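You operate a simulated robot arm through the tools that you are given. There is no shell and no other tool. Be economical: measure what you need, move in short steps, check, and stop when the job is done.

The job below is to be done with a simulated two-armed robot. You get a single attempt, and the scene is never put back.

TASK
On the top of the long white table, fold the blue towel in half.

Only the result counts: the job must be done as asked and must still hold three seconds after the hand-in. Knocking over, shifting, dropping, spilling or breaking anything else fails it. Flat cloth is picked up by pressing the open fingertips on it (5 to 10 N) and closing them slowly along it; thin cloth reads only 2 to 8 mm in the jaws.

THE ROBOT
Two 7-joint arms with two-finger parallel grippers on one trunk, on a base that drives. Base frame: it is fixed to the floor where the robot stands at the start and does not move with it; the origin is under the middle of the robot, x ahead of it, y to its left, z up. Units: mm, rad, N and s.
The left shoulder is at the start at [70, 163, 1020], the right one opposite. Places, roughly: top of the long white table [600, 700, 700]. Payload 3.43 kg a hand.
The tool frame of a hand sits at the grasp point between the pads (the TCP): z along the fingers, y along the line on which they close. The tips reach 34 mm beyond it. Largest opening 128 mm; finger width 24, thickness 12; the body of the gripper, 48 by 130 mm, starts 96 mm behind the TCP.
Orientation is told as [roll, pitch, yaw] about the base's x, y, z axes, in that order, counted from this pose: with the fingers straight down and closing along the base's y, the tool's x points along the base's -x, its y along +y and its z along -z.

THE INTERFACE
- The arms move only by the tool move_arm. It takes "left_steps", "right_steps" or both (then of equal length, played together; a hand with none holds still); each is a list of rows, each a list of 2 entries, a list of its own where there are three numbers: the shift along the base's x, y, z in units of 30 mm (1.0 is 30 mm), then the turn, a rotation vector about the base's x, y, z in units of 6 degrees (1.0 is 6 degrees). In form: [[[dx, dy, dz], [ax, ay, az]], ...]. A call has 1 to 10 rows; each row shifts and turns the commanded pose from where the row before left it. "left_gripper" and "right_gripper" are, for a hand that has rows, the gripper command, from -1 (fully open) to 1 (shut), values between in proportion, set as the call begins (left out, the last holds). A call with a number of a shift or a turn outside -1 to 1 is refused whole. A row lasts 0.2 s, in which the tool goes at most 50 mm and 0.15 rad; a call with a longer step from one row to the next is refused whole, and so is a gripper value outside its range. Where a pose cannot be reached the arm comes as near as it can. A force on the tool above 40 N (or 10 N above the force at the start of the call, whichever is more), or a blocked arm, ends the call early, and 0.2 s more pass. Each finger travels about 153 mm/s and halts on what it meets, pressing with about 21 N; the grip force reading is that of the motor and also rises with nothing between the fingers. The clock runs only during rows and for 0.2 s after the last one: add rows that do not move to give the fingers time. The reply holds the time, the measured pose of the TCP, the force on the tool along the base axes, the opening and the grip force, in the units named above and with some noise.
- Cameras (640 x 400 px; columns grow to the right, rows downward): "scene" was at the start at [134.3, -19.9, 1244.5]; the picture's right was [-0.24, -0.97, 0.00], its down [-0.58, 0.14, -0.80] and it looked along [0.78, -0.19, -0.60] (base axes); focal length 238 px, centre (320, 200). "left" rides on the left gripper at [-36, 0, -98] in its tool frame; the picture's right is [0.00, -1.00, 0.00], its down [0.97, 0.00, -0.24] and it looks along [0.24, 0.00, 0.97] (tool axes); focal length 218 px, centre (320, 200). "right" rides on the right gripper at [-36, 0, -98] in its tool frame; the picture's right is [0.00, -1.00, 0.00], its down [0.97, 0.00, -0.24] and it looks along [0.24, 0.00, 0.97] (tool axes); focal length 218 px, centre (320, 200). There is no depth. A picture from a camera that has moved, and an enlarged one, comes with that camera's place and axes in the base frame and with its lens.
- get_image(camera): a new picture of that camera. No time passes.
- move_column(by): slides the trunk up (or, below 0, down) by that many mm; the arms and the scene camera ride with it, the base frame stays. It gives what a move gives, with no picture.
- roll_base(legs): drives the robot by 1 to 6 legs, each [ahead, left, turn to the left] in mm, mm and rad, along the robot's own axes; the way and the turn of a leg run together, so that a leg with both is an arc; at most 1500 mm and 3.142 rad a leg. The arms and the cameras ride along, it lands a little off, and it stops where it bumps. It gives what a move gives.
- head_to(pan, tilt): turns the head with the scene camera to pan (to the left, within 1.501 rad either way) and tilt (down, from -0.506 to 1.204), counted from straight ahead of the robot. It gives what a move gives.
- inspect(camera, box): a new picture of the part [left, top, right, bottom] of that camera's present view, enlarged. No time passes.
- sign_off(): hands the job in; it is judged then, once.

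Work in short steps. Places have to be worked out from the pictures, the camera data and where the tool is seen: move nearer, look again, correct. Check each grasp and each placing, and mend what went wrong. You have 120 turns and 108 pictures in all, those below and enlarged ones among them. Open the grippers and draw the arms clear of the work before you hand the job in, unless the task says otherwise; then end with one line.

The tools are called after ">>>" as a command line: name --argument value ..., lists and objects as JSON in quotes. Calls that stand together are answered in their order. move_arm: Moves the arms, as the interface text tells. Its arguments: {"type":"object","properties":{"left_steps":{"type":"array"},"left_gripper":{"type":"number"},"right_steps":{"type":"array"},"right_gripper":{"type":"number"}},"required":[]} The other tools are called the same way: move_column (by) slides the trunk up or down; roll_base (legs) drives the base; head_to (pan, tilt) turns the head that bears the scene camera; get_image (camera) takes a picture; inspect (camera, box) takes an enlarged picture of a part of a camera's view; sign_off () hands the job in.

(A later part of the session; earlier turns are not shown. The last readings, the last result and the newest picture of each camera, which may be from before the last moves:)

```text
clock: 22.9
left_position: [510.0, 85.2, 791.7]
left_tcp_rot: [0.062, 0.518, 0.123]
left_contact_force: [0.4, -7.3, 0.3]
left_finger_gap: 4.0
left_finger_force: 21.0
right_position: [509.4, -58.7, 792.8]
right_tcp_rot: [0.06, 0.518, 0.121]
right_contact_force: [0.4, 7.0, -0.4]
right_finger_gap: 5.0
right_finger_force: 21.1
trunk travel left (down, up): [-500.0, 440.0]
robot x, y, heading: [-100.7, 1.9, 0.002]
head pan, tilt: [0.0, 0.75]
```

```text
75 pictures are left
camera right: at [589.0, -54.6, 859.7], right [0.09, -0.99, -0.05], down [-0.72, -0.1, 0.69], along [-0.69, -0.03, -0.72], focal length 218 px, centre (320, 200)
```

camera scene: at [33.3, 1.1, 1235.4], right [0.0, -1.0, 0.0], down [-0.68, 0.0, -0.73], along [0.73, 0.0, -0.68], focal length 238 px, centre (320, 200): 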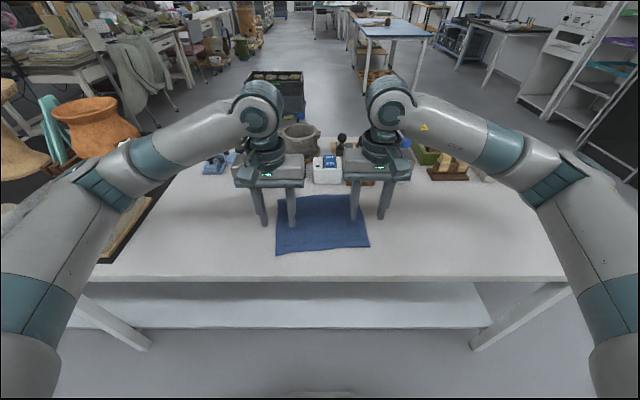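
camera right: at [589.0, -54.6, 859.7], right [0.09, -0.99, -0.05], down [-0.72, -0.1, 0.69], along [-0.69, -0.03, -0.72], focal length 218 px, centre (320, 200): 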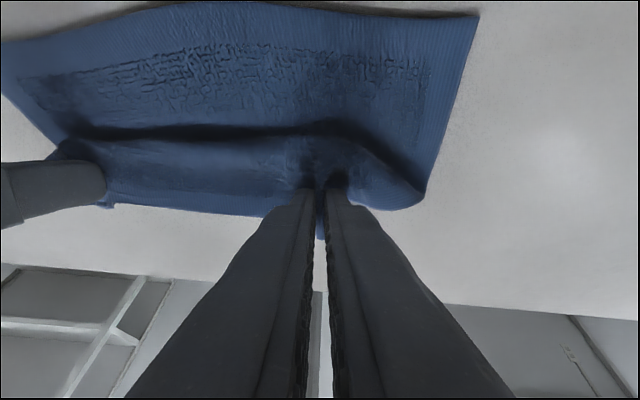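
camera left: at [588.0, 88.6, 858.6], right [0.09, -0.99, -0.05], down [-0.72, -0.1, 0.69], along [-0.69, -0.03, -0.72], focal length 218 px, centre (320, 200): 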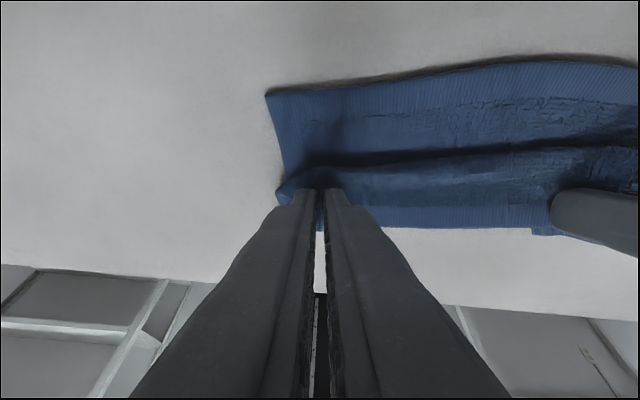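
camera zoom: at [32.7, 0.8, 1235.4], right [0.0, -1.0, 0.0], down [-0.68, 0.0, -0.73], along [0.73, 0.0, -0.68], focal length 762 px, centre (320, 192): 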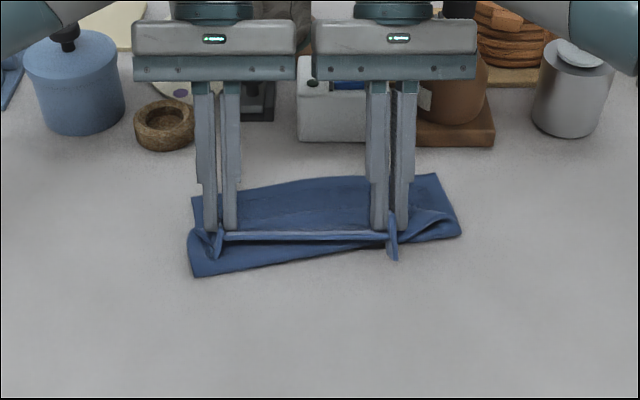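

The fold line now matches the halves: left 450 against A at 547, right 490 against B at 587. I bring the right hand forward, lower both almost to the cloth, and release slowly.

>>> move_arm --left_steps '[[[0.1, 0, -0.1], [0, 0, 0]], [[0.1, 0, -0.1], [0, 0, 0]], [[0, 0, 0], [0, 0, 0]]]' --right_steps '[[[0.4, 0, 0], [0, 0, 0]], [[0.4, 0, -0.15], [0, 0, 0]], [[0, 0, -0.1], [0, 0, 0]]]'

>>> move_arm --left_steps '[[[0, 0, 0], [0, 0, 0]], [[0, 0, 0], [0, 0, 0]]]' --right_steps '[[[0, 0, 0], [0, 0, 0]], [[0, 0, 0], [0, 0, 0]]]' --left_gripper 0.75 --right_gripper 0.75

>>> inspect --camera "scene" --box '[220, 140, 420, 265]'

```text
clock: 23.7
left_position: [515.7, 84.9, 785.0]
left_tcp_rot: [0.059, 0.518, 0.122]
left_contact_force: [1.4, -8.3, 2.4]
left_finger_gap: 3.8
left_finger_force: 20.6
right_position: [533.3, -59.3, 785.4]
right_tcp_rot: [0.061, 0.519, 0.122]
right_contact_force: [-2.0, 10.0, 2.8]
right_finger_gap: 5.0
right_finger_force: 21.2
trunk travel left (down, up): [-500.0, 440.0]
robot x, y, heading: [-99.0, 1.6, -0.002]
head pan, tilt: [0.0, 0.75]
```

```text
clock: 24.3
left_position: [515.8, 85.2, 785.2]
left_tcp_rot: [0.06, 0.517, 0.121]
left_contact_force: [0.9, 0.8, 1.6]
left_finger_gap: 15.7
left_finger_force: 0.1
right_position: [533.4, -59.1, 784.7]
right_tcp_rot: [0.06, 0.518, 0.121]
right_contact_force: [0.6, -0.6, 3.1]
right_finger_gap: 15.2
right_finger_force: 0.0
trunk travel left (down, up): [-500.0, 440.0]
robot x, y, heading: [-101.1, -1.6, 0.003]
head pan, tilt: [0.0, 0.75]
```

```text
3.20 times, centred on (320, 202) of scene
camera zoom: at [32.9, 1.0, 1235.4], right [0.0, -1.0, 0.0], down [-0.68, 0.0, -0.73], along [0.73, 0.0, -0.68], focal length 762 px, centre (320, 192)
```

zoom: 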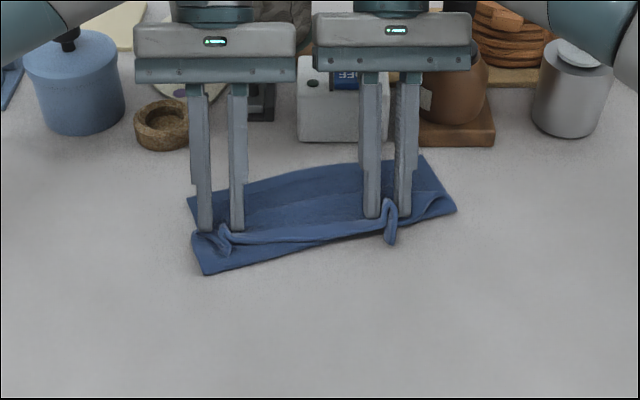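

The cloth is released but the hem is still creased. I open a bit more to spread the ridges, then lift straight away and look.

>>> move_arm --left_steps '[[[0, 0, 0], [0, 0, 0]], [[0, 0, 0], [0, 0, 0]], [[0.3, 0, 0.4], [0, 0, 0]], [[0.3, 0, 0.8], [0, 0, 0]], [[0, 0, 1], [0, 0, 0]], [[0, 0, 1], [0, 0, 0]]]' --right_steps '[[[0, 0, 0], [0, 0, 0]], [[0, 0, 0], [0, 0, 0]], [[0.3, 0, 0.4], [0, 0, 0]], [[0.3, 0, 0.8], [0, 0, 0]], [[0, 0, 1], [0, 0, 0]], [[0, 0, 1], [0, 0, 0]]]' --left_gripper 0.35 --right_gripper 0.35

>>> inspect --camera "scene" --box '[220, 140, 420, 265]'

>>> get_image --camera "left"

>>> get_image --camera "right"

```text
clock: 25.7
left_position: [534.1, 86.2, 881.2]
left_tcp_rot: [0.06, 0.518, 0.122]
left_contact_force: [0.5, -0.6, 0.6]
left_finger_gap: 41.8
left_finger_force: 0.0
right_position: [549.7, -60.0, 882.1]
right_tcp_rot: [0.06, 0.518, 0.121]
right_contact_force: [-1.0, 0.8, -1.0]
right_finger_gap: 41.6
right_finger_force: 0.0
trunk travel left (down, up): [-500.0, 440.0]
robot x, y, heading: [-99.2, -5.9, -0.001]
head pan, tilt: [0.0, 0.75]
```

```text
3.20 times, centred on (320, 202) of scene
camera zoom: at [31.8, 1.0, 1235.4], right [0.0, -1.0, 0.0], down [-0.68, 0.0, -0.73], along [0.73, 0.0, -0.68], focal length 762 px, centre (320, 192)
```

zoom: 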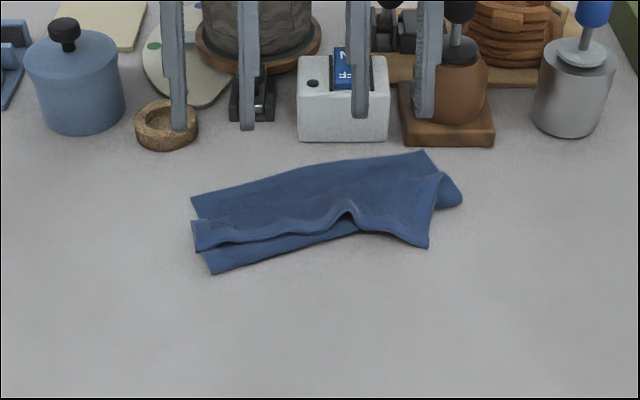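

```text
72 pictures are left
camera left: at [611.3, 89.6, 949.7], right [0.09, -0.99, -0.05], down [-0.72, -0.1, 0.69], along [-0.69, -0.03, -0.72], focal length 218 px, centre (320, 200)
```

left: 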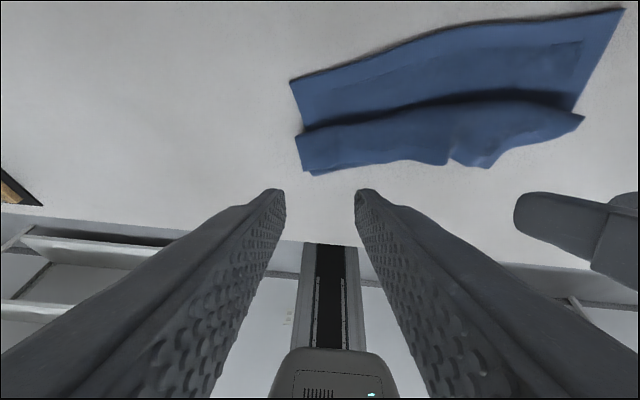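

```text
71 pictures are left
camera right: at [630.1, -54.6, 949.1], right [0.09, -0.99, -0.05], down [-0.72, -0.1, 0.69], along [-0.69, -0.02, -0.72], focal length 218 px, centre (320, 200)
```

right: 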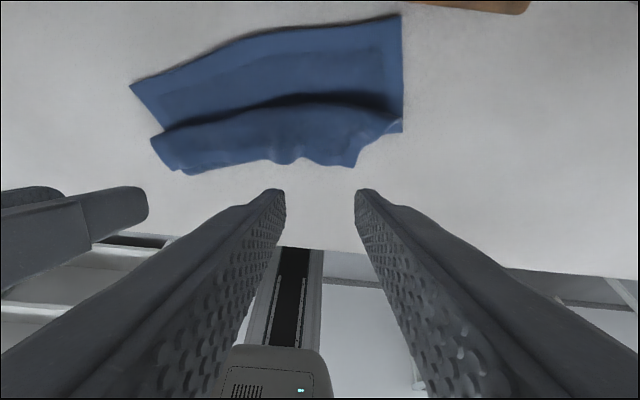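

Result so far: the bottom layer has turned about 18°, with A≈(549,120), B≈(622,-103) and the fold at ≈(460,93)→(532,-133). The top layer is Z-folded, and its hem still faces the robot. I'll pinch the hem edge with the fingers closing across it and flip it forward like a page, so I level both hands and yaw them about 90°.

>>> move_arm --left_steps '[[[-0.3, 0.1, 0], [0, -0.83, 0]], [[-0.3, 0.1, 0], [0, -0.83, 0]], [[-0.3, 0.1, 0], [0, -0.83, 0]], [[-0.3, 0.1, 0], [0, -0.83, 0]], [[-0.3, 0, 0], [0, -0.83, 0]], [[-0.3, 0, 0], [0, -0.83, 0]], [[0, 0, 0], [0, 0, -1]], [[0, 0, 0], [0, 0, -1]], [[0, 0, 0], [0, 0, -1]], [[0, 0, 0], [0, 0, -1]]]' --right_steps '[[[-0.3, -0.1, 0], [0, -0.83, 0]], [[-0.3, -0.1, 0], [0, -0.83, 0]], [[-0.3, -0.1, 0], [0, -0.83, 0]], [[-0.3, -0.1, 0], [0, -0.83, 0]], [[-0.3, 0, 0], [0, -0.83, 0]], [[-0.3, 0, 0], [0, -0.83, 0]], [[0, 0, 0], [0, 0, 1]], [[0, 0, 0], [0, 0, 1]], [[0, 0, 0], [0, 0, 1]], [[0, 0, 0], [0, 0, 1]]]'

>>> move_arm --left_steps '[[[0, 0, 0], [0, 0, -1]], [[0, 0, 0], [0, 0, -1]], [[0, 0, 0], [0, 0, -1]], [[0, 0, 0], [0, 0, -1]], [[0, 0, 0], [0, 0, -1]], [[0, 0, 0], [0, 0, -1]], [[0, 0, 0], [0, 0, -1]], [[0, 0, 0], [0, 0, -1]], [[0, 0, 0], [0, 0, -1]], [[0, 0, 0], [0, 0, -1]]]' --right_steps '[[[0, 0, 0], [0, 0, 1]], [[0, 0, 0], [0, 0, 1]], [[0, 0, 0], [0, 0, 1]], [[0, 0, 0], [0, 0, 1]], [[0, 0, 0], [0, 0, 1]], [[0, 0, 0], [0, 0, 1]], [[0, 0, 0], [0, 0, 1]], [[0, 0, 0], [0, 0, 1]], [[0, 0, 0], [0, 0, 1]], [[0, 0, 0], [0, 0, 1]]]'

>>> get_image --camera "scene"

>>> get_image --camera "left"

>>> get_image --camera "right"

```text
clock: 27.9
left_position: [478.4, 97.2, 882.4]
left_tcp_rot: [0.001, 0.0, -0.315]
left_contact_force: [0.0, 0.4, 0.0]
left_finger_gap: 41.6
left_finger_force: 0.1
right_position: [497.0, -72.3, 880.2]
right_tcp_rot: [0.001, 0.0, 0.526]
right_contact_force: [-0.2, -0.3, 0.7]
right_finger_gap: 41.8
right_finger_force: 0.0
trunk travel left (down, up): [-500.0, 440.0]
robot x, y, heading: [-101.7, -5.4, -0.003]
head pan, tilt: [0.0, 0.75]
```

```text
clock: 30.1
left_position: [477.2, 99.8, 883.2]
left_tcp_rot: [0.002, -0.002, -1.362]
left_contact_force: [-0.1, 0.1, 0.4]
left_finger_gap: 41.7
left_finger_force: 0.2
right_position: [429.9, -88.6, 923.7]
right_tcp_rot: [-0.009, 0.002, 1.348]
right_contact_force: [-0.8, -0.4, 0.1]
right_finger_gap: 41.6
right_finger_force: 0.0
right hand out of reach, approached as far as the arm can: row 7, 8, 9, 10
trunk travel left (down, up): [-500.0, 440.0]
robot x, y, heading: [-98.1, 1.6, -0.001]
head pan, tilt: [0.0, 0.75]
```

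```text
70 pictures are left
camera scene: at [29.7, 2.5, 1235.8], right [0.0, -1.0, 0.0], down [-0.68, 0.0, -0.73], along [0.73, 0.0, -0.68], focal length 238 px, centre (320, 200)
```

scene: 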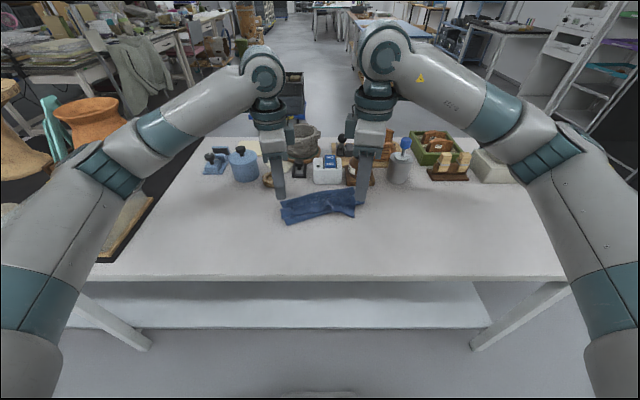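

```text
69 pictures are left
camera left: at [483.0, 64.2, 981.6], right [-0.98, -0.21, 0.0], down [-0.2, 0.95, 0.24], along [-0.05, 0.23, -0.97], focal length 218 px, centre (320, 200)
```

left: 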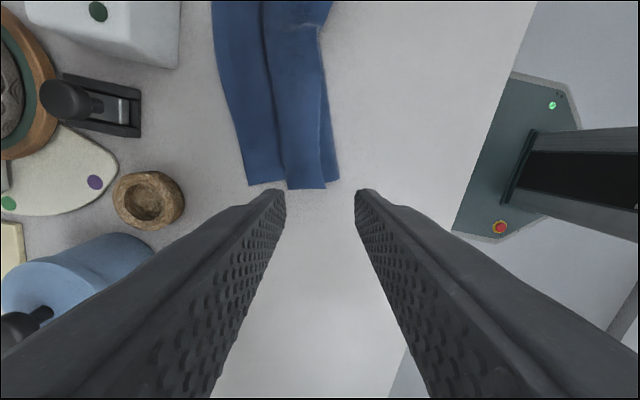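

```text
68 pictures are left
camera right: at [437.8, -53.6, 1021.4], right [0.98, -0.22, 0.01], down [-0.21, -0.95, 0.24], along [-0.05, -0.24, -0.97], focal length 218 px, centre (320, 200)
```

right: 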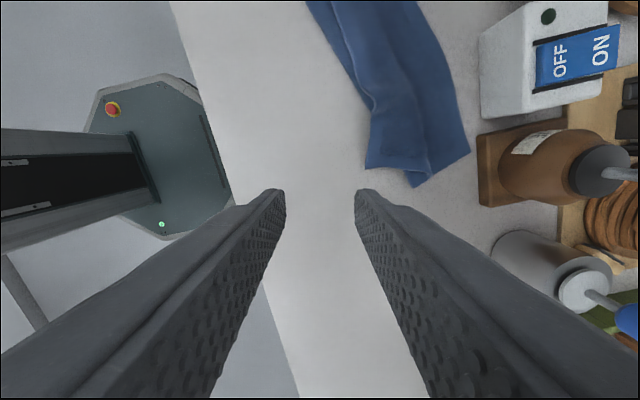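

The right wrist reaches its limit near 70° yaw, so I back it to about 60°, which also suits its corner. Seen from above, the left hem edge is at (469,105), its crease at x≈511, and A at 550, so flipping the hem lands it on A. I narrow both grippers and come down closer.

>>> move_arm --left_steps '[[[0.07, -0.09, -0.6], [0, 0, 0]], [[0.07, -0.09, -0.6], [0, 0, 0]], [[0.07, -0.09, -0.6], [0, 0, 0]], [[0, 0, -0.6], [0, 0, 0]]]' --right_steps '[[[0, 0, 0], [0, 0, -1]], [[0, 0, 0], [0, 0, -1]], [[0, 0, 0], [0, 0, -1]], [[0, 0, 0], [0, 0, 0]]]' --left_gripper 0.6 --right_gripper 0.6

>>> get_image --camera "left"

>>> get_image --camera "right"

>>> inspect --camera "scene" --box '[220, 140, 420, 265]'

```text
clock: 31.1
left_position: [486.7, 90.5, 809.1]
left_tcp_rot: [0.0, 0.001, -1.361]
left_contact_force: [0.1, 0.0, -0.6]
left_finger_gap: 25.7
left_finger_force: 0.0
right_position: [433.0, -90.5, 921.7]
right_tcp_rot: [-0.001, -0.001, 1.047]
right_contact_force: [1.6, 0.4, 0.6]
right_finger_gap: 25.6
right_finger_force: 0.0
trunk travel left (down, up): [-500.0, 440.0]
robot x, y, heading: [-101.3, -2.2, 0.003]
head pan, tilt: [0.0, 0.75]
```

```text
67 pictures are left
camera left: at [492.6, 54.2, 907.5], right [-0.98, -0.21, 0.0], down [-0.2, 0.95, 0.24], along [-0.05, 0.23, -0.97], focal length 218 px, centre (320, 200)
```

left: 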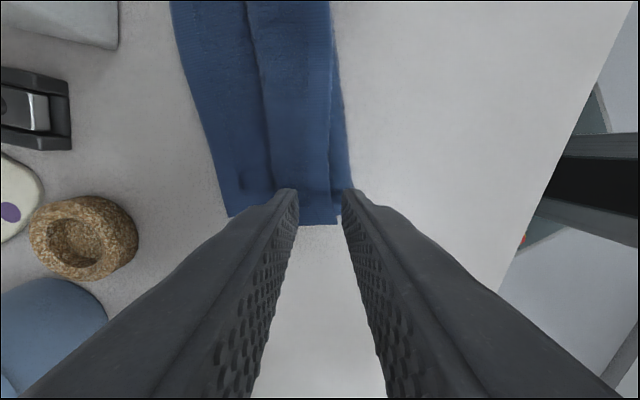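

```text
66 pictures are left
camera right: at [451.5, -59.1, 1019.6], right [0.87, -0.5, 0.0], down [-0.49, -0.84, 0.24], along [-0.12, -0.21, -0.97], focal length 218 px, centre (320, 200)
```

right: 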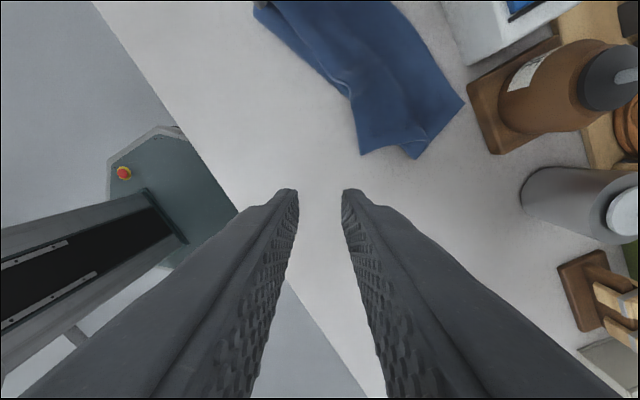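

```text
3.20 times, centred on (320, 202) of scene
camera zoom: at [33.3, 1.2, 1235.4], right [0.0, -1.0, 0.0], down [-0.68, 0.0, -0.73], along [0.73, 0.0, -0.68], focal length 762 px, centre (320, 192)
```

zoom: 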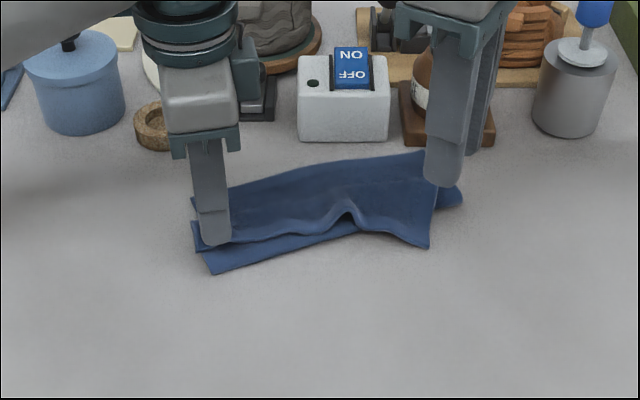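

The left fingers straddle the hem edge correctly. I lower the left to contact and bring the right over its corner.

>>> move_arm --left_steps '[[[-0.07, 0, -0.5], [0, 0, 0]], [[0, 0, -0.2], [0, 0, 0]], [[0, 0, -0.1], [0, 0, 0]], [[0, 0, 0], [0, 0, 0]]]' --right_steps '[[[0.55, 0.08, -0.9], [0, 0, 0]], [[0.55, 0.08, -0.9], [0, 0, 0]], [[0.55, 0.08, -0.9], [0, 0, 0]], [[0.55, 0.08, -0.8], [0, 0, 0]]]'

>>> get_image --camera "right"

>>> inspect --camera "scene" --box '[220, 140, 420, 265]'

```text
clock: 32.1
left_position: [485.0, 89.6, 784.0]
left_tcp_rot: [0.0, 0.0, -1.362]
left_contact_force: [-0.2, -0.2, 1.5]
left_finger_gap: 25.3
left_finger_force: 0.0
right_position: [500.4, -82.2, 815.6]
right_tcp_rot: [0.0, 0.0, 1.048]
right_contact_force: [0.1, -0.7, 0.0]
right_finger_gap: 25.7
right_finger_force: 0.1
trunk travel left (down, up): [-500.0, 440.0]
robot x, y, heading: [-98.4, 1.7, -0.0]
head pan, tilt: [0.0, 0.75]
```

```text
64 pictures are left
camera right: at [517.8, -50.1, 913.8], right [0.87, -0.5, 0.0], down [-0.49, -0.84, 0.24], along [-0.12, -0.21, -0.97], focal length 218 px, centre (320, 200)
```

right: 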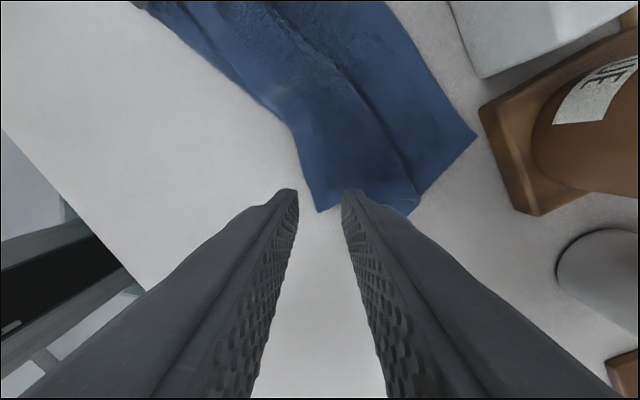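

```text
3.20 times, centred on (320, 202) of scene
camera zoom: at [33.4, 1.0, 1235.3], right [0.0, -1.0, 0.0], down [-0.68, 0.0, -0.73], along [0.73, 0.0, -0.68], focal length 762 px, centre (320, 192)
```

zoom: 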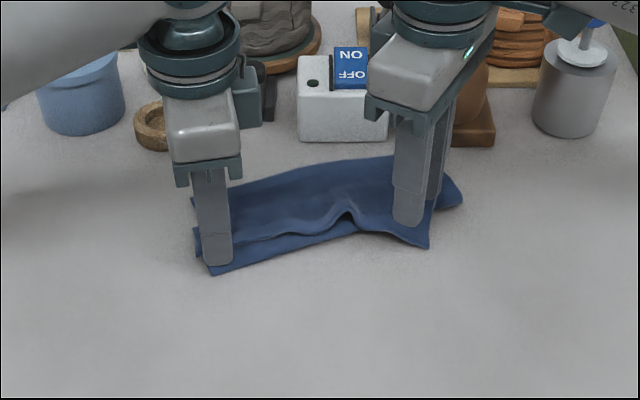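

The left is just touching at 1.5 N. I press it lightly and begin to close, while the right shifts 5 mm and comes down.

>>> move_arm --left_steps '[[[0, 0, -0.05], [0, 0, 0]], [[0, 0, 0], [0, 0, 0]], [[0, 0, 0], [0, 0, 0]], [[0, 0, 0], [0, 0, 0]]]' --right_steps '[[[0.15, 0.07, -0.5], [0, 0, 0]], [[0, 0, -0.3], [0, 0, 0]], [[0, 0, -0.2], [0, 0, 0]], [[0, 0, 0], [0, 0, 0]]]'

```text
clock: 33.1
left_position: [483.7, 90.1, 783.0]
left_tcp_rot: [0.0, 0.0, -1.361]
left_contact_force: [0.3, -0.3, 2.4]
left_finger_gap: 25.2
left_finger_force: 0.0
right_position: [504.0, -80.1, 786.1]
right_tcp_rot: [-0.001, 0.0, 1.046]
right_contact_force: [0.7, 0.0, 0.3]
right_finger_gap: 25.6
right_finger_force: 0.0
trunk travel left (down, up): [-500.0, 440.0]
robot x, y, heading: [-99.1, -0.5, -0.002]
head pan, tilt: [0.0, 0.75]
```

I press a little more on each, watching the force.

>>> move_arm --left_steps '[[[0, 0, -0.06], [0, 0, 0]], [[0, 0, -0.03], [0, 0, 0]], [[0, 0, 0], [0, 0, 0]]]' --right_steps '[[[0, 0, -0.06], [0, 0, 0]], [[0, 0, -0.06], [0, 0, 0]], [[0, 0, 0], [0, 0, 0]]]'

```text
clock: 33.9
left_position: [483.0, 89.2, 781.0]
left_tcp_rot: [0.001, 0.001, -1.361]
left_contact_force: [2.4, -0.2, 10.6]
left_finger_gap: 25.6
left_finger_force: 0.0
right_position: [504.8, -79.6, 782.9]
right_tcp_rot: [0.0, 0.001, 1.047]
right_contact_force: [0.5, -0.7, 0.1]
right_finger_gap: 25.9
right_finger_force: 0.0
trunk travel left (down, up): [-500.0, 440.0]
robot x, y, heading: [-99.5, 1.6, 0.007]
head pan, tilt: [0.0, 0.75]
```

The left is at 10 N. I close it in steps while the right creeps down.

>>> move_arm --left_steps '[[[0, 0, 0], [0, 0, 0]], [[0, 0, 0], [0, 0, 0]]]' --right_steps '[[[0, 0, -0.06], [0, 0, 0]], [[0, 0, -0.04], [0, 0, 0]]]' --left_gripper 0.72

>>> move_arm --left_steps '[[[0, 0, 0], [0, 0, 0]], [[0, 0, 0], [0, 0, 0]]]' --left_gripper 0.82

>>> inspect --camera "left" --box '[220, 100, 420, 225]'

>>> inspect --camera "scene" --box '[250, 180, 370, 255]'

```text
clock: 34.5
left_position: [483.6, 90.3, 781.4]
left_tcp_rot: [0.002, 0.001, -1.36]
left_contact_force: [-0.4, -1.1, 9.7]
left_finger_gap: 17.5
left_finger_force: 0.0
right_position: [504.5, -79.8, 779.7]
right_tcp_rot: [-0.003, 0.0, 1.046]
right_contact_force: [-0.6, 0.6, 1.8]
right_finger_gap: 25.6
right_finger_force: 0.2
trunk travel left (down, up): [-500.0, 440.0]
robot x, y, heading: [-96.9, -0.8, -0.001]
head pan, tilt: [0.0, 0.75]
```

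```text
clock: 35.1
left_position: [484.4, 89.6, 782.2]
left_tcp_rot: [0.002, 0.001, -1.36]
left_contact_force: [-0.3, -0.7, 11.4]
left_finger_gap: 11.6
left_finger_force: 0.4
right_position: [503.6, -79.8, 781.8]
right_tcp_rot: [-0.001, 0.001, 1.048]
right_contact_force: [0.4, 1.3, 2.0]
right_finger_gap: 25.8
right_finger_force: 0.3
trunk travel left (down, up): [-500.0, 440.0]
robot x, y, heading: [-97.8, -1.3, -0.0]
head pan, tilt: [0.0, 0.75]
```

```text
3.20 times, centred on (320, 162) of left
camera zoom: at [489.4, 54.3, 880.3], right [-0.98, -0.21, 0.0], down [-0.2, 0.95, 0.24], along [-0.05, 0.24, -0.97], focal length 698 px, centre (320, 320)
```

zoom: 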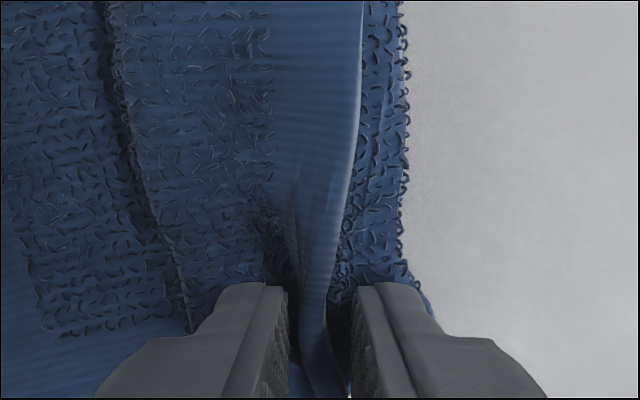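

```text
5.33 times, centred on (310, 218) of scene
camera zoom: at [31.9, 0.8, 1235.5], right [0.0, -1.0, 0.0], down [-0.68, 0.0, -0.73], along [0.73, 0.0, -0.68], focal length 1270 px, centre (373, 107)
```

zoom: 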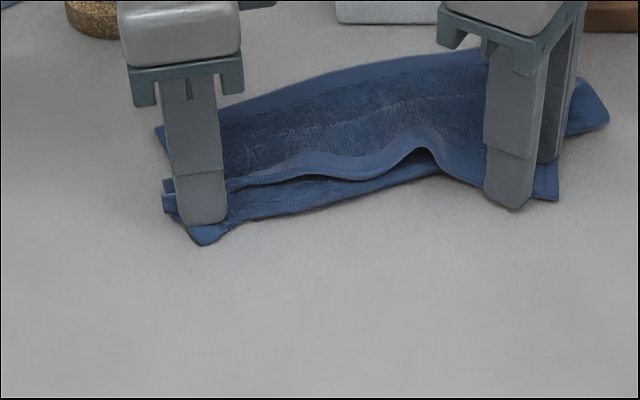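

The left hem edge stands up neatly between the fingers. I close the left fully and press the right a bit more.

>>> move_arm --left_steps '[[[0, 0, 0], [0, 0, 0]], [[0, 0, 0], [0, 0, 0]]]' --right_steps '[[[0, 0, -0.06], [0, 0, 0]], [[0, 0, -0.03], [0, 0, 0]]]' --left_gripper 0.92

>>> move_arm --left_steps '[[[0, 0, 0], [0, 0, 0]], [[0, 0, 0], [0, 0, 0]]]' --left_gripper 1.0

>>> inspect --camera "right" --box '[220, 100, 420, 225]'

```text
clock: 35.7
left_position: [483.6, 88.9, 782.4]
left_tcp_rot: [0.002, 0.0, -1.359]
left_contact_force: [2.5, -0.2, 12.2]
left_finger_gap: 6.6
left_finger_force: 20.8
right_position: [503.4, -79.9, 778.8]
right_tcp_rot: [-0.001, -0.002, 1.047]
right_contact_force: [2.0, -0.5, 8.0]
right_finger_gap: 25.7
right_finger_force: 0.2
trunk travel left (down, up): [-500.0, 440.0]
robot x, y, heading: [-99.5, 0.6, -0.001]
head pan, tilt: [0.0, 0.75]
```

```text
clock: 36.3
left_position: [482.9, 91.2, 783.0]
left_tcp_rot: [0.002, -0.001, -1.362]
left_contact_force: [2.5, 0.4, 11.5]
left_finger_gap: 6.3
left_finger_force: 21.1
right_position: [502.2, -79.8, 778.5]
right_tcp_rot: [-0.002, -0.003, 1.048]
right_contact_force: [1.4, 0.8, 11.6]
right_finger_gap: 25.8
right_finger_force: 0.4
trunk travel left (down, up): [-500.0, 440.0]
robot x, y, heading: [-98.4, -1.6, 0.002]
head pan, tilt: [0.0, 0.75]
```

```text
3.20 times, centred on (320, 162) of right
camera zoom: at [520.8, -47.3, 876.5], right [0.87, -0.5, 0.0], down [-0.49, -0.84, 0.24], along [-0.12, -0.21, -0.97], focal length 698 px, centre (320, 320)
```

zoom: 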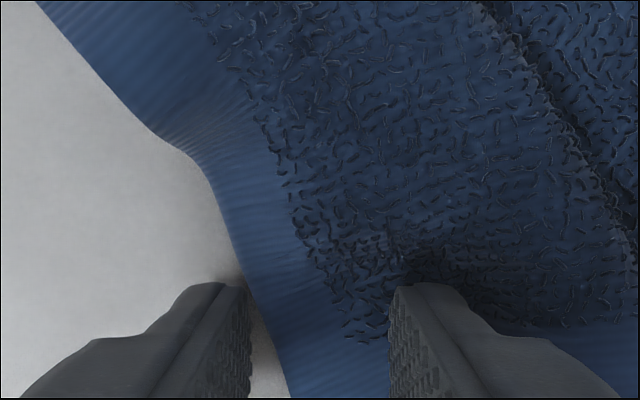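

The left is gripped at 6.3 mm. The right straddles the edge at about 10 N, so I close it in steps.

>>> move_arm --right_steps '[[[0, 0, 0], [0, 0, 0]], [[0, 0, 0], [0, 0, 0]]]' --right_gripper 0.72

>>> move_arm --right_steps '[[[0, 0, 0], [0, 0, 0]], [[0, 0, 0], [0, 0, 0]]]' --right_gripper 0.82

>>> inspect --camera "right" --box '[220, 100, 420, 225]'

```text
clock: 36.9
left_position: [483.4, 89.6, 782.2]
left_tcp_rot: [0.001, 0.001, -1.361]
left_contact_force: [3.0, -0.5, 11.8]
left_finger_gap: 6.5
left_finger_force: 20.9
right_position: [502.3, -78.9, 778.1]
right_tcp_rot: [0.0, -0.003, 1.048]
right_contact_force: [-2.4, 1.3, 12.3]
right_finger_gap: 16.4
right_finger_force: 0.0
trunk travel left (down, up): [-500.0, 440.0]
robot x, y, heading: [-98.8, 1.0, -0.0]
head pan, tilt: [0.0, 0.75]
```

```text
clock: 37.5
left_position: [483.1, 90.9, 782.3]
left_tcp_rot: [0.002, 0.0, -1.36]
left_contact_force: [2.9, 0.3, 10.8]
left_finger_gap: 6.5
left_finger_force: 21.7
right_position: [501.8, -79.6, 778.4]
right_tcp_rot: [-0.003, -0.001, 1.047]
right_contact_force: [-1.8, -0.1, 12.6]
right_finger_gap: 10.9
right_finger_force: 0.0
trunk travel left (down, up): [-500.0, 440.0]
robot x, y, heading: [-99.6, -2.0, -0.0]
head pan, tilt: [0.0, 0.75]
```

```text
3.20 times, centred on (320, 162) of right
camera zoom: at [520.3, -47.4, 876.3], right [0.87, -0.5, 0.0], down [-0.49, -0.84, 0.24], along [-0.12, -0.21, -0.97], focal length 698 px, centre (320, 320)
```

zoom: 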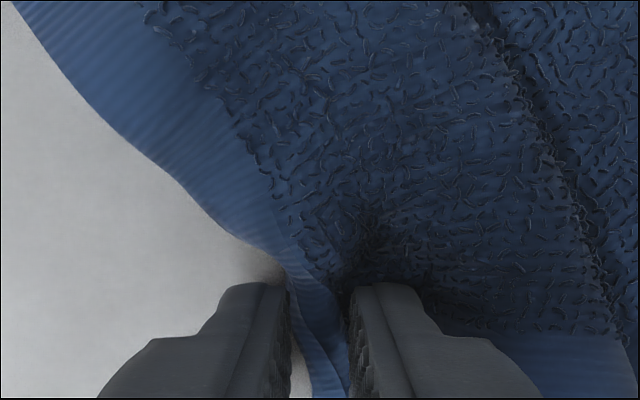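

The right edge is buckling up between the fingers, so I finish closing.

>>> move_arm --right_steps '[[[0, 0, 0], [0, 0, 0]], [[0, 0, 0], [0, 0, 0]]]' --right_gripper 0.92

>>> move_arm --right_steps '[[[0, 0, 0], [0, 0, 0]], [[0, 0, 0], [0, 0, 0]]]' --right_gripper 1.0

>>> inspect --camera "right" --box '[220, 100, 420, 225]'

```text
clock: 38.1
left_position: [482.0, 90.5, 782.2]
left_tcp_rot: [0.002, -0.001, -1.362]
left_contact_force: [2.5, 1.3, 11.8]
left_finger_gap: 6.5
left_finger_force: 21.2
right_position: [503.1, -78.5, 778.4]
right_tcp_rot: [-0.002, -0.001, 1.048]
right_contact_force: [-0.1, -0.2, 13.3]
right_finger_gap: 7.4
right_finger_force: 2.1
trunk travel left (down, up): [-500.0, 440.0]
robot x, y, heading: [-99.3, -0.6, -0.002]
head pan, tilt: [0.0, 0.75]
```

```text
clock: 38.7
left_position: [482.6, 89.8, 782.1]
left_tcp_rot: [0.002, -0.001, -1.362]
left_contact_force: [1.4, 0.8, 11.3]
left_finger_gap: 6.4
left_finger_force: 21.0
right_position: [502.5, -78.5, 778.2]
right_tcp_rot: [0.0, 0.0, 1.047]
right_contact_force: [3.4, -3.0, 16.0]
right_finger_gap: 3.7
right_finger_force: 20.9
trunk travel left (down, up): [-500.0, 440.0]
robot x, y, heading: [-99.1, -2.4, 0.003]
head pan, tilt: [0.0, 0.75]
```

```text
3.20 times, centred on (320, 162) of right
camera zoom: at [520.6, -47.6, 876.6], right [0.87, -0.5, 0.0], down [-0.49, -0.84, 0.24], along [-0.12, -0.21, -0.97], focal length 698 px, centre (320, 320)
```

zoom: 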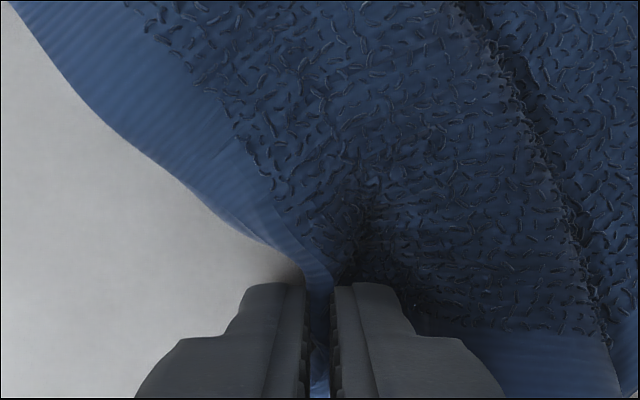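

Both are gripped. I lift about 45 mm, spreading the hands slightly to straighten the edge, and check.

>>> move_arm --left_steps '[[[0, 0, 0.4], [0, 0, 0]], [[0.1, 0.1, 0.5], [0, 0, 0]], [[0.2, 0.1, 0.4], [0, 0, 0]], [[0.2, 0.1, 0.2], [0, 0, 0]], [[0, 0, 0], [0, 0, 0]]]' --right_steps '[[[0, 0, 0.4], [0, 0, 0]], [[0.2, -0.2, 0.5], [0, 0, 0]], [[0.3, -0.2, 0.4], [0, 0, 0]], [[0.3, -0.2, 0.2], [0, 0, 0]], [[0, 0, 0], [0, 0, 0]]]'

>>> inspect --camera "scene" --box '[220, 140, 420, 265]'

>>> get_image --camera "left"

>>> get_image --camera "right"

```text
clock: 39.9
left_position: [498.6, 98.7, 826.1]
left_tcp_rot: [-0.002, 0.0, -1.361]
left_contact_force: [1.0, -8.0, 0.5]
left_finger_gap: 5.5
left_finger_force: 21.0
right_position: [527.2, -97.1, 822.4]
right_tcp_rot: [0.001, 0.0, 1.05]
right_contact_force: [-1.7, 8.1, 0.6]
right_finger_gap: 3.4
right_finger_force: 20.9
trunk travel left (down, up): [-500.0, 440.0]
robot x, y, heading: [-101.9, -0.3, 0.003]
head pan, tilt: [0.0, 0.75]
```

```text
3.20 times, centred on (320, 202) of scene
camera zoom: at [33.3, 1.0, 1235.3], right [0.0, -1.0, 0.0], down [-0.68, 0.0, -0.73], along [0.73, 0.0, -0.68], focal length 762 px, centre (320, 192)
```

zoom: 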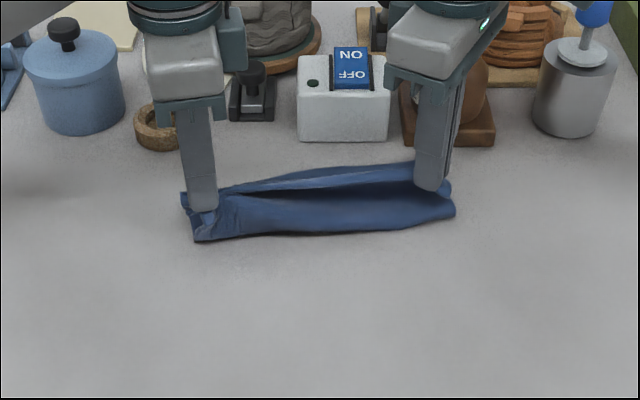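

```text
56 pictures are left
camera left: at [504.9, 62.9, 924.3], right [-0.98, -0.21, 0.0], down [-0.2, 0.95, 0.24], along [-0.05, 0.23, -0.97], focal length 218 px, centre (320, 200)
```

left: 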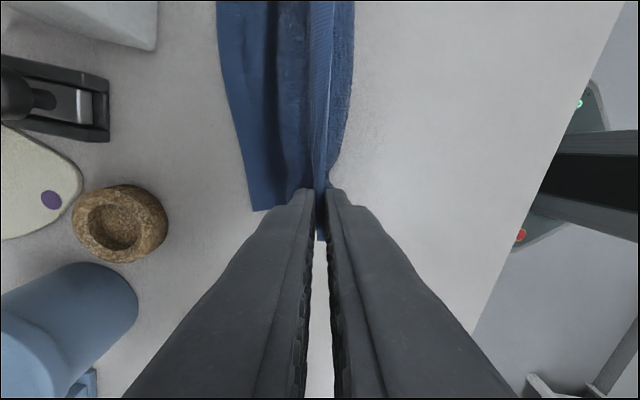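

```text
55 pictures are left
camera right: at [545.4, -64.6, 920.0], right [0.87, -0.5, 0.0], down [-0.48, -0.84, 0.24], along [-0.12, -0.21, -0.97], focal length 218 px, centre (320, 200)
```

right: 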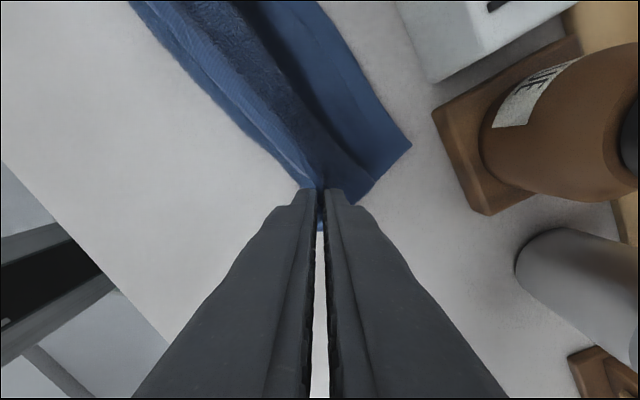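

The edge is taut and free. The left front corner looks bunched near the fingers, so I take a closer look.

>>> inspect --camera "left" --box '[240, 90, 400, 260]'

>>> inspect --camera "scene" --box '[260, 180, 380, 230]'

```text
2.35 times, centred on (320, 175) of left
camera zoom: at [504.9, 62.9, 924.3], right [-0.98, -0.21, 0.0], down [-0.2, 0.95, 0.24], along [-0.05, 0.23, -0.97], focal length 514 px, centre (320, 259)
```

zoom: 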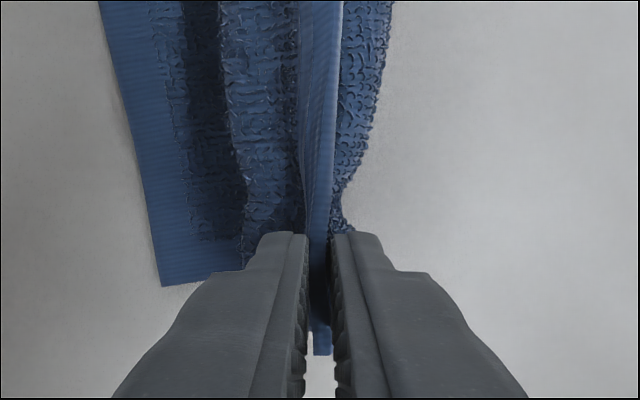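

```text
5.33 times, centred on (320, 205) of scene
camera zoom: at [33.3, 1.0, 1235.3], right [0.0, -1.0, 0.0], down [-0.68, 0.0, -0.73], along [0.73, 0.0, -0.68], focal length 1270 px, centre (320, 173)
```

zoom: 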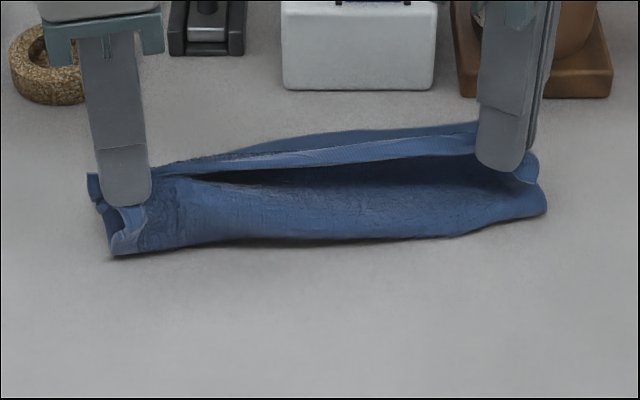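

The left pinch may have caught the middle ply too. I raise the left a further 30 mm to see whether the hem's crease opens.

>>> move_arm --left_steps '[[[0, 0, 0.5], [0, 0, 0]], [[0, 0, 0.5], [0, 0, 0]], [[0, 0, 0], [0, 0, 0]]]' --right_steps '[[[0, 0, 0.5], [0, 0, 0]], [[0, 0, 0.3], [0, 0, 0]], [[0, 0, 0], [0, 0, 0]]]'

>>> inspect --camera "scene" --box '[260, 180, 380, 230]'

>>> inspect --camera "left" --box '[240, 90, 400, 260]'

```text
clock: 40.7
left_position: [499.5, 98.5, 857.0]
left_tcp_rot: [0.002, 0.0, -1.361]
left_contact_force: [1.7, -8.6, -0.8]
left_finger_gap: 5.4
left_finger_force: 21.1
right_position: [528.1, -96.7, 845.1]
right_tcp_rot: [0.001, 0.0, 1.045]
right_contact_force: [-1.6, 9.0, 0.5]
right_finger_gap: 3.6
right_finger_force: 21.0
trunk travel left (down, up): [-500.0, 440.0]
robot x, y, heading: [-97.5, -2.9, 0.0]
head pan, tilt: [0.0, 0.75]
```

```text
5.33 times, centred on (320, 205) of scene
camera zoom: at [33.4, 1.0, 1235.3], right [0.0, -1.0, 0.0], down [-0.68, 0.0, -0.73], along [0.73, 0.0, -0.68], focal length 1270 px, centre (320, 173)
```

zoom: 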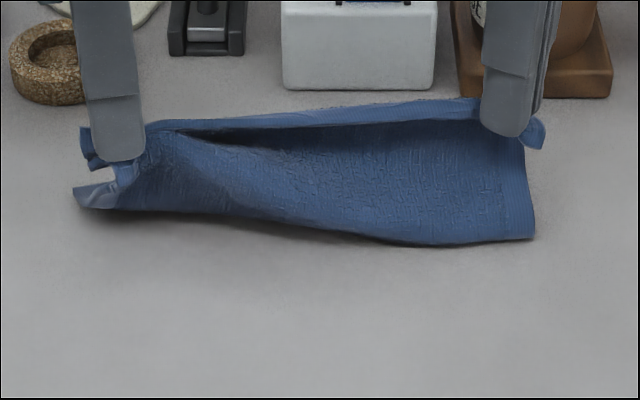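

```text
2.35 times, centred on (320, 175) of left
camera zoom: at [505.3, 63.1, 954.1], right [-0.98, -0.21, 0.0], down [-0.2, 0.95, 0.24], along [-0.05, 0.23, -0.97], focal length 514 px, centre (320, 259)
```

zoom: 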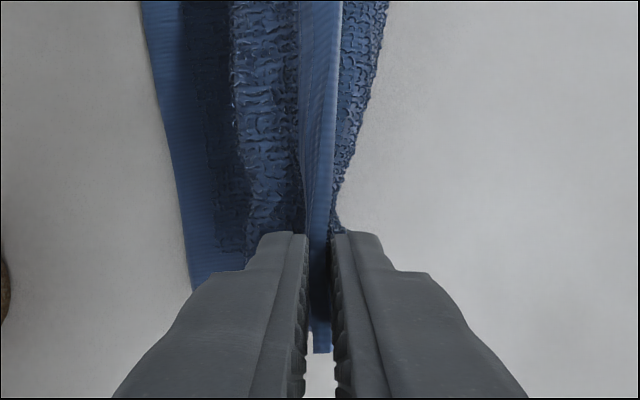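

That confirms it: the left caught the middle ply, while the right unfolds well. I lay the left back down, open to release it, and keep the right holding.

>>> move_arm --left_steps '[[[-0.6, 0.1, -0.3], [0, 0, 0]], [[-0.6, 0.1, -0.6], [0, 0, 0]], [[-0.2, 0, -0.6], [0, 0, 0]], [[0, 0, -0.5], [0, 0, 0]], [[0, 0, 0], [0, 0, 0]]]' --right_steps '[[[0, 0, 0], [0, 0, 0]], [[0, 0, -0.3], [0, 0, 0]], [[0, 0, -0.3], [0, 0, 0]], [[0, 0, 0], [0, 0, 0]], [[0, 0, 0], [0, 0, 0]]]'

>>> move_arm --left_steps '[[[0, 0, 0], [0, 0, 0]], [[0, 0, 0], [0, 0, 0]], [[0, 0, 0.5], [0, 0, 0]], [[0, 0, 1], [0, 0, 0]], [[0, 0, 1], [0, 0, 0]]]' --left_gripper 0.5

>>> inspect --camera "scene" --box '[240, 160, 400, 260]'

>>> get_image --camera "left"

```text
clock: 41.9
left_position: [458.2, 103.2, 795.7]
left_tcp_rot: [0.0, -0.004, -1.36]
left_contact_force: [9.8, -24.9, 3.7]
left_finger_gap: 5.7
left_finger_force: 20.4
right_position: [527.2, -95.1, 827.2]
right_tcp_rot: [0.001, 0.0, 1.049]
right_contact_force: [-10.0, 22.8, -4.7]
right_finger_gap: 3.2
right_finger_force: 20.8
trunk travel left (down, up): [-500.0, 440.0]
robot x, y, heading: [-97.2, -0.9, 0.001]
head pan, tilt: [0.0, 0.75]
```

```text
clock: 43.1
left_position: [456.8, 104.5, 871.5]
left_tcp_rot: [-0.001, 0.001, -1.361]
left_contact_force: [-1.1, 0.1, 0.5]
left_finger_gap: 31.9
left_finger_force: 0.0
right_position: [527.6, -97.2, 828.3]
right_tcp_rot: [0.0, -0.003, 1.048]
right_contact_force: [-0.2, 0.4, -0.2]
right_finger_gap: 2.5
right_finger_force: 21.2
trunk travel left (down, up): [-500.0, 440.0]
robot x, y, heading: [-100.2, 2.7, -0.002]
head pan, tilt: [0.0, 0.75]
```

```text
4.00 times, centred on (320, 210) of scene
camera zoom: at [32.7, 0.7, 1235.3], right [0.0, -1.0, 0.0], down [-0.68, 0.0, -0.73], along [0.73, 0.0, -0.68], focal length 953 px, centre (320, 160)
```

zoom: 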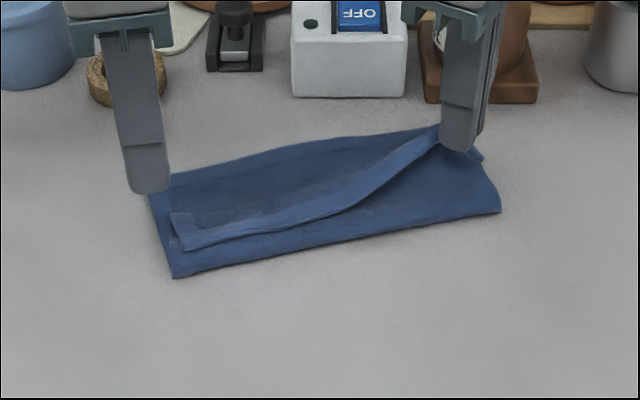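

```text
49 pictures are left
camera left: at [462.7, 69.4, 970.3], right [-0.98, -0.21, 0.0], down [-0.2, 0.95, 0.24], along [-0.05, 0.24, -0.97], focal length 218 px, centre (320, 200)
```

left: 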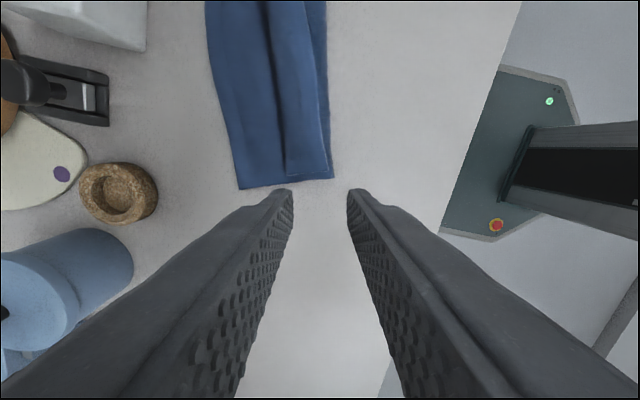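

The towel is now quite flat: A(537,131), fold from (442,100) to (508,-130), and the right corner is held near B. Only the left hem corner still needs flipping, so I zoom in on it.

>>> inspect --camera "left" --box '[200, 80, 360, 205]'

```text
3.20 times, centred on (280, 142) of left
camera zoom: at [462.7, 69.4, 970.3], right [-0.98, -0.21, 0.0], down [-0.2, 0.95, 0.24], along [-0.05, 0.24, -0.97], focal length 698 px, centre (448, 384)
```

zoom: 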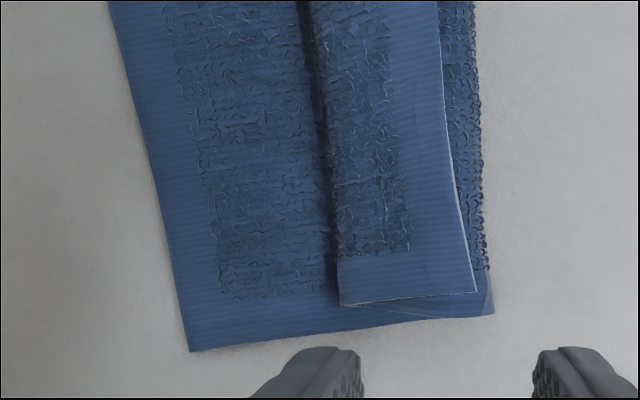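

The left hem edge lies almost on the fold, so pinching there catches the other plies. Instead I raise the right hand to lift more of the edge clear, so the left can pinch the edge in the air.

>>> move_arm --right_steps '[[[0.1, 0, 0.4], [0, 0, 0]], [[0.1, 0, 0.4], [0, 0, 0]], [[0.1, 0, 0.4], [0, 0, 0]], [[0, 0, 0], [0, 0, 0]]]'

>>> inspect --camera "scene" --box '[240, 160, 400, 260]'

>>> inspect --camera "left" --box '[200, 0, 360, 205]'

```text
clock: 44.1
left_position: [457.0, 105.2, 870.5]
left_tcp_rot: [0.001, 0.0, -1.362]
left_contact_force: [-0.4, 1.0, -0.3]
left_finger_gap: 32.1
left_finger_force: 0.0
right_position: [531.6, -97.7, 838.7]
right_tcp_rot: [-0.001, -0.001, 1.044]
right_contact_force: [0.4, 0.4, 0.1]
right_finger_gap: 2.8
right_finger_force: 21.5
right hand out of reach, approached as far as the arm can: row 2, 3
trunk travel left (down, up): [-500.0, 440.0]
robot x, y, heading: [-102.1, -0.2, -0.004]
head pan, tilt: [0.0, 0.75]
```

```text
4.00 times, centred on (320, 210) of scene
camera zoom: at [33.4, 0.9, 1235.3], right [0.0, -1.0, 0.0], down [-0.68, 0.0, -0.73], along [0.73, 0.0, -0.68], focal length 953 px, centre (320, 160)
```

zoom: 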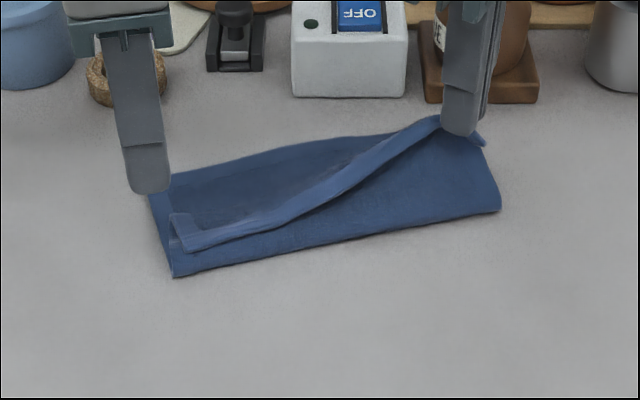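

```text
1.95 times, centred on (280, 102) of left
camera zoom: at [463.3, 69.5, 969.9], right [-0.98, -0.21, 0.0], down [-0.2, 0.95, 0.24], along [-0.05, 0.24, -0.97], focal length 426 px, centre (398, 390)
```

zoom: 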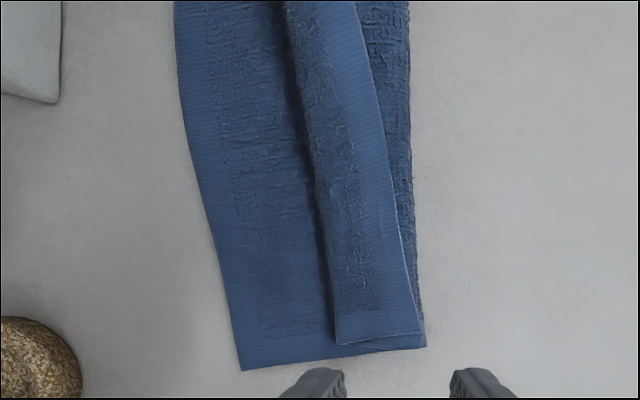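

The right wrist yaw limits its lift. I unwind its yaw a bit and lift further, so more of the edge stands up.

>>> move_arm --right_steps '[[[0, 0, 0], [0, 0, -1]], [[0, 0, 0], [0, 0, -1]], [[0, 0, 0], [0, 0, -1]], [[0, 0, 0.4], [0, 0, 0]], [[0, 0, 0.4], [0, 0, 0]], [[0, 0, 0], [0, 0, 0]]]'

>>> inspect --camera "scene" --box '[240, 160, 400, 260]'

>>> inspect --camera "left" --box '[200, 0, 360, 205]'

```text
clock: 45.5
left_position: [457.4, 104.4, 872.1]
left_tcp_rot: [0.001, 0.001, -1.361]
left_contact_force: [0.1, -0.1, -0.6]
left_finger_gap: 32.1
left_finger_force: 0.0
right_position: [529.5, -97.8, 862.9]
right_tcp_rot: [0.0, 0.001, 0.733]
right_contact_force: [1.0, 0.2, 0.2]
right_finger_gap: 3.0
right_finger_force: 21.2
trunk travel left (down, up): [-500.0, 440.0]
robot x, y, heading: [-100.2, -3.1, 0.0]
head pan, tilt: [0.0, 0.75]
```

```text
4.00 times, centred on (320, 210) of scene
camera zoom: at [33.3, 0.9, 1235.3], right [0.0, -1.0, 0.0], down [-0.68, 0.0, -0.73], along [0.73, 0.0, -0.68], focal length 953 px, centre (320, 160)
```

zoom: 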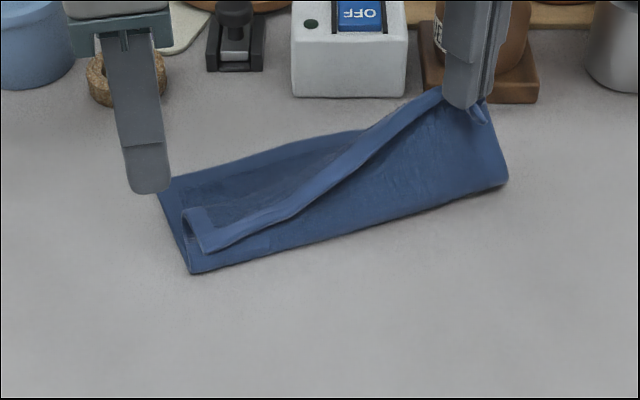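

```text
1.95 times, centred on (280, 102) of left
camera zoom: at [463.2, 69.5, 970.0], right [-0.98, -0.21, 0.0], down [-0.2, 0.95, 0.24], along [-0.05, 0.24, -0.97], focal length 426 px, centre (398, 390)
```

zoom: 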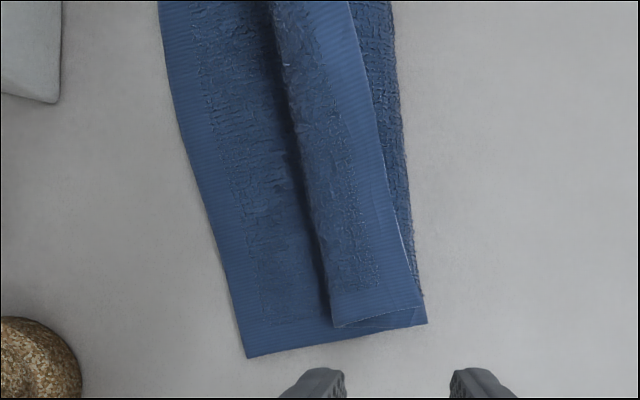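

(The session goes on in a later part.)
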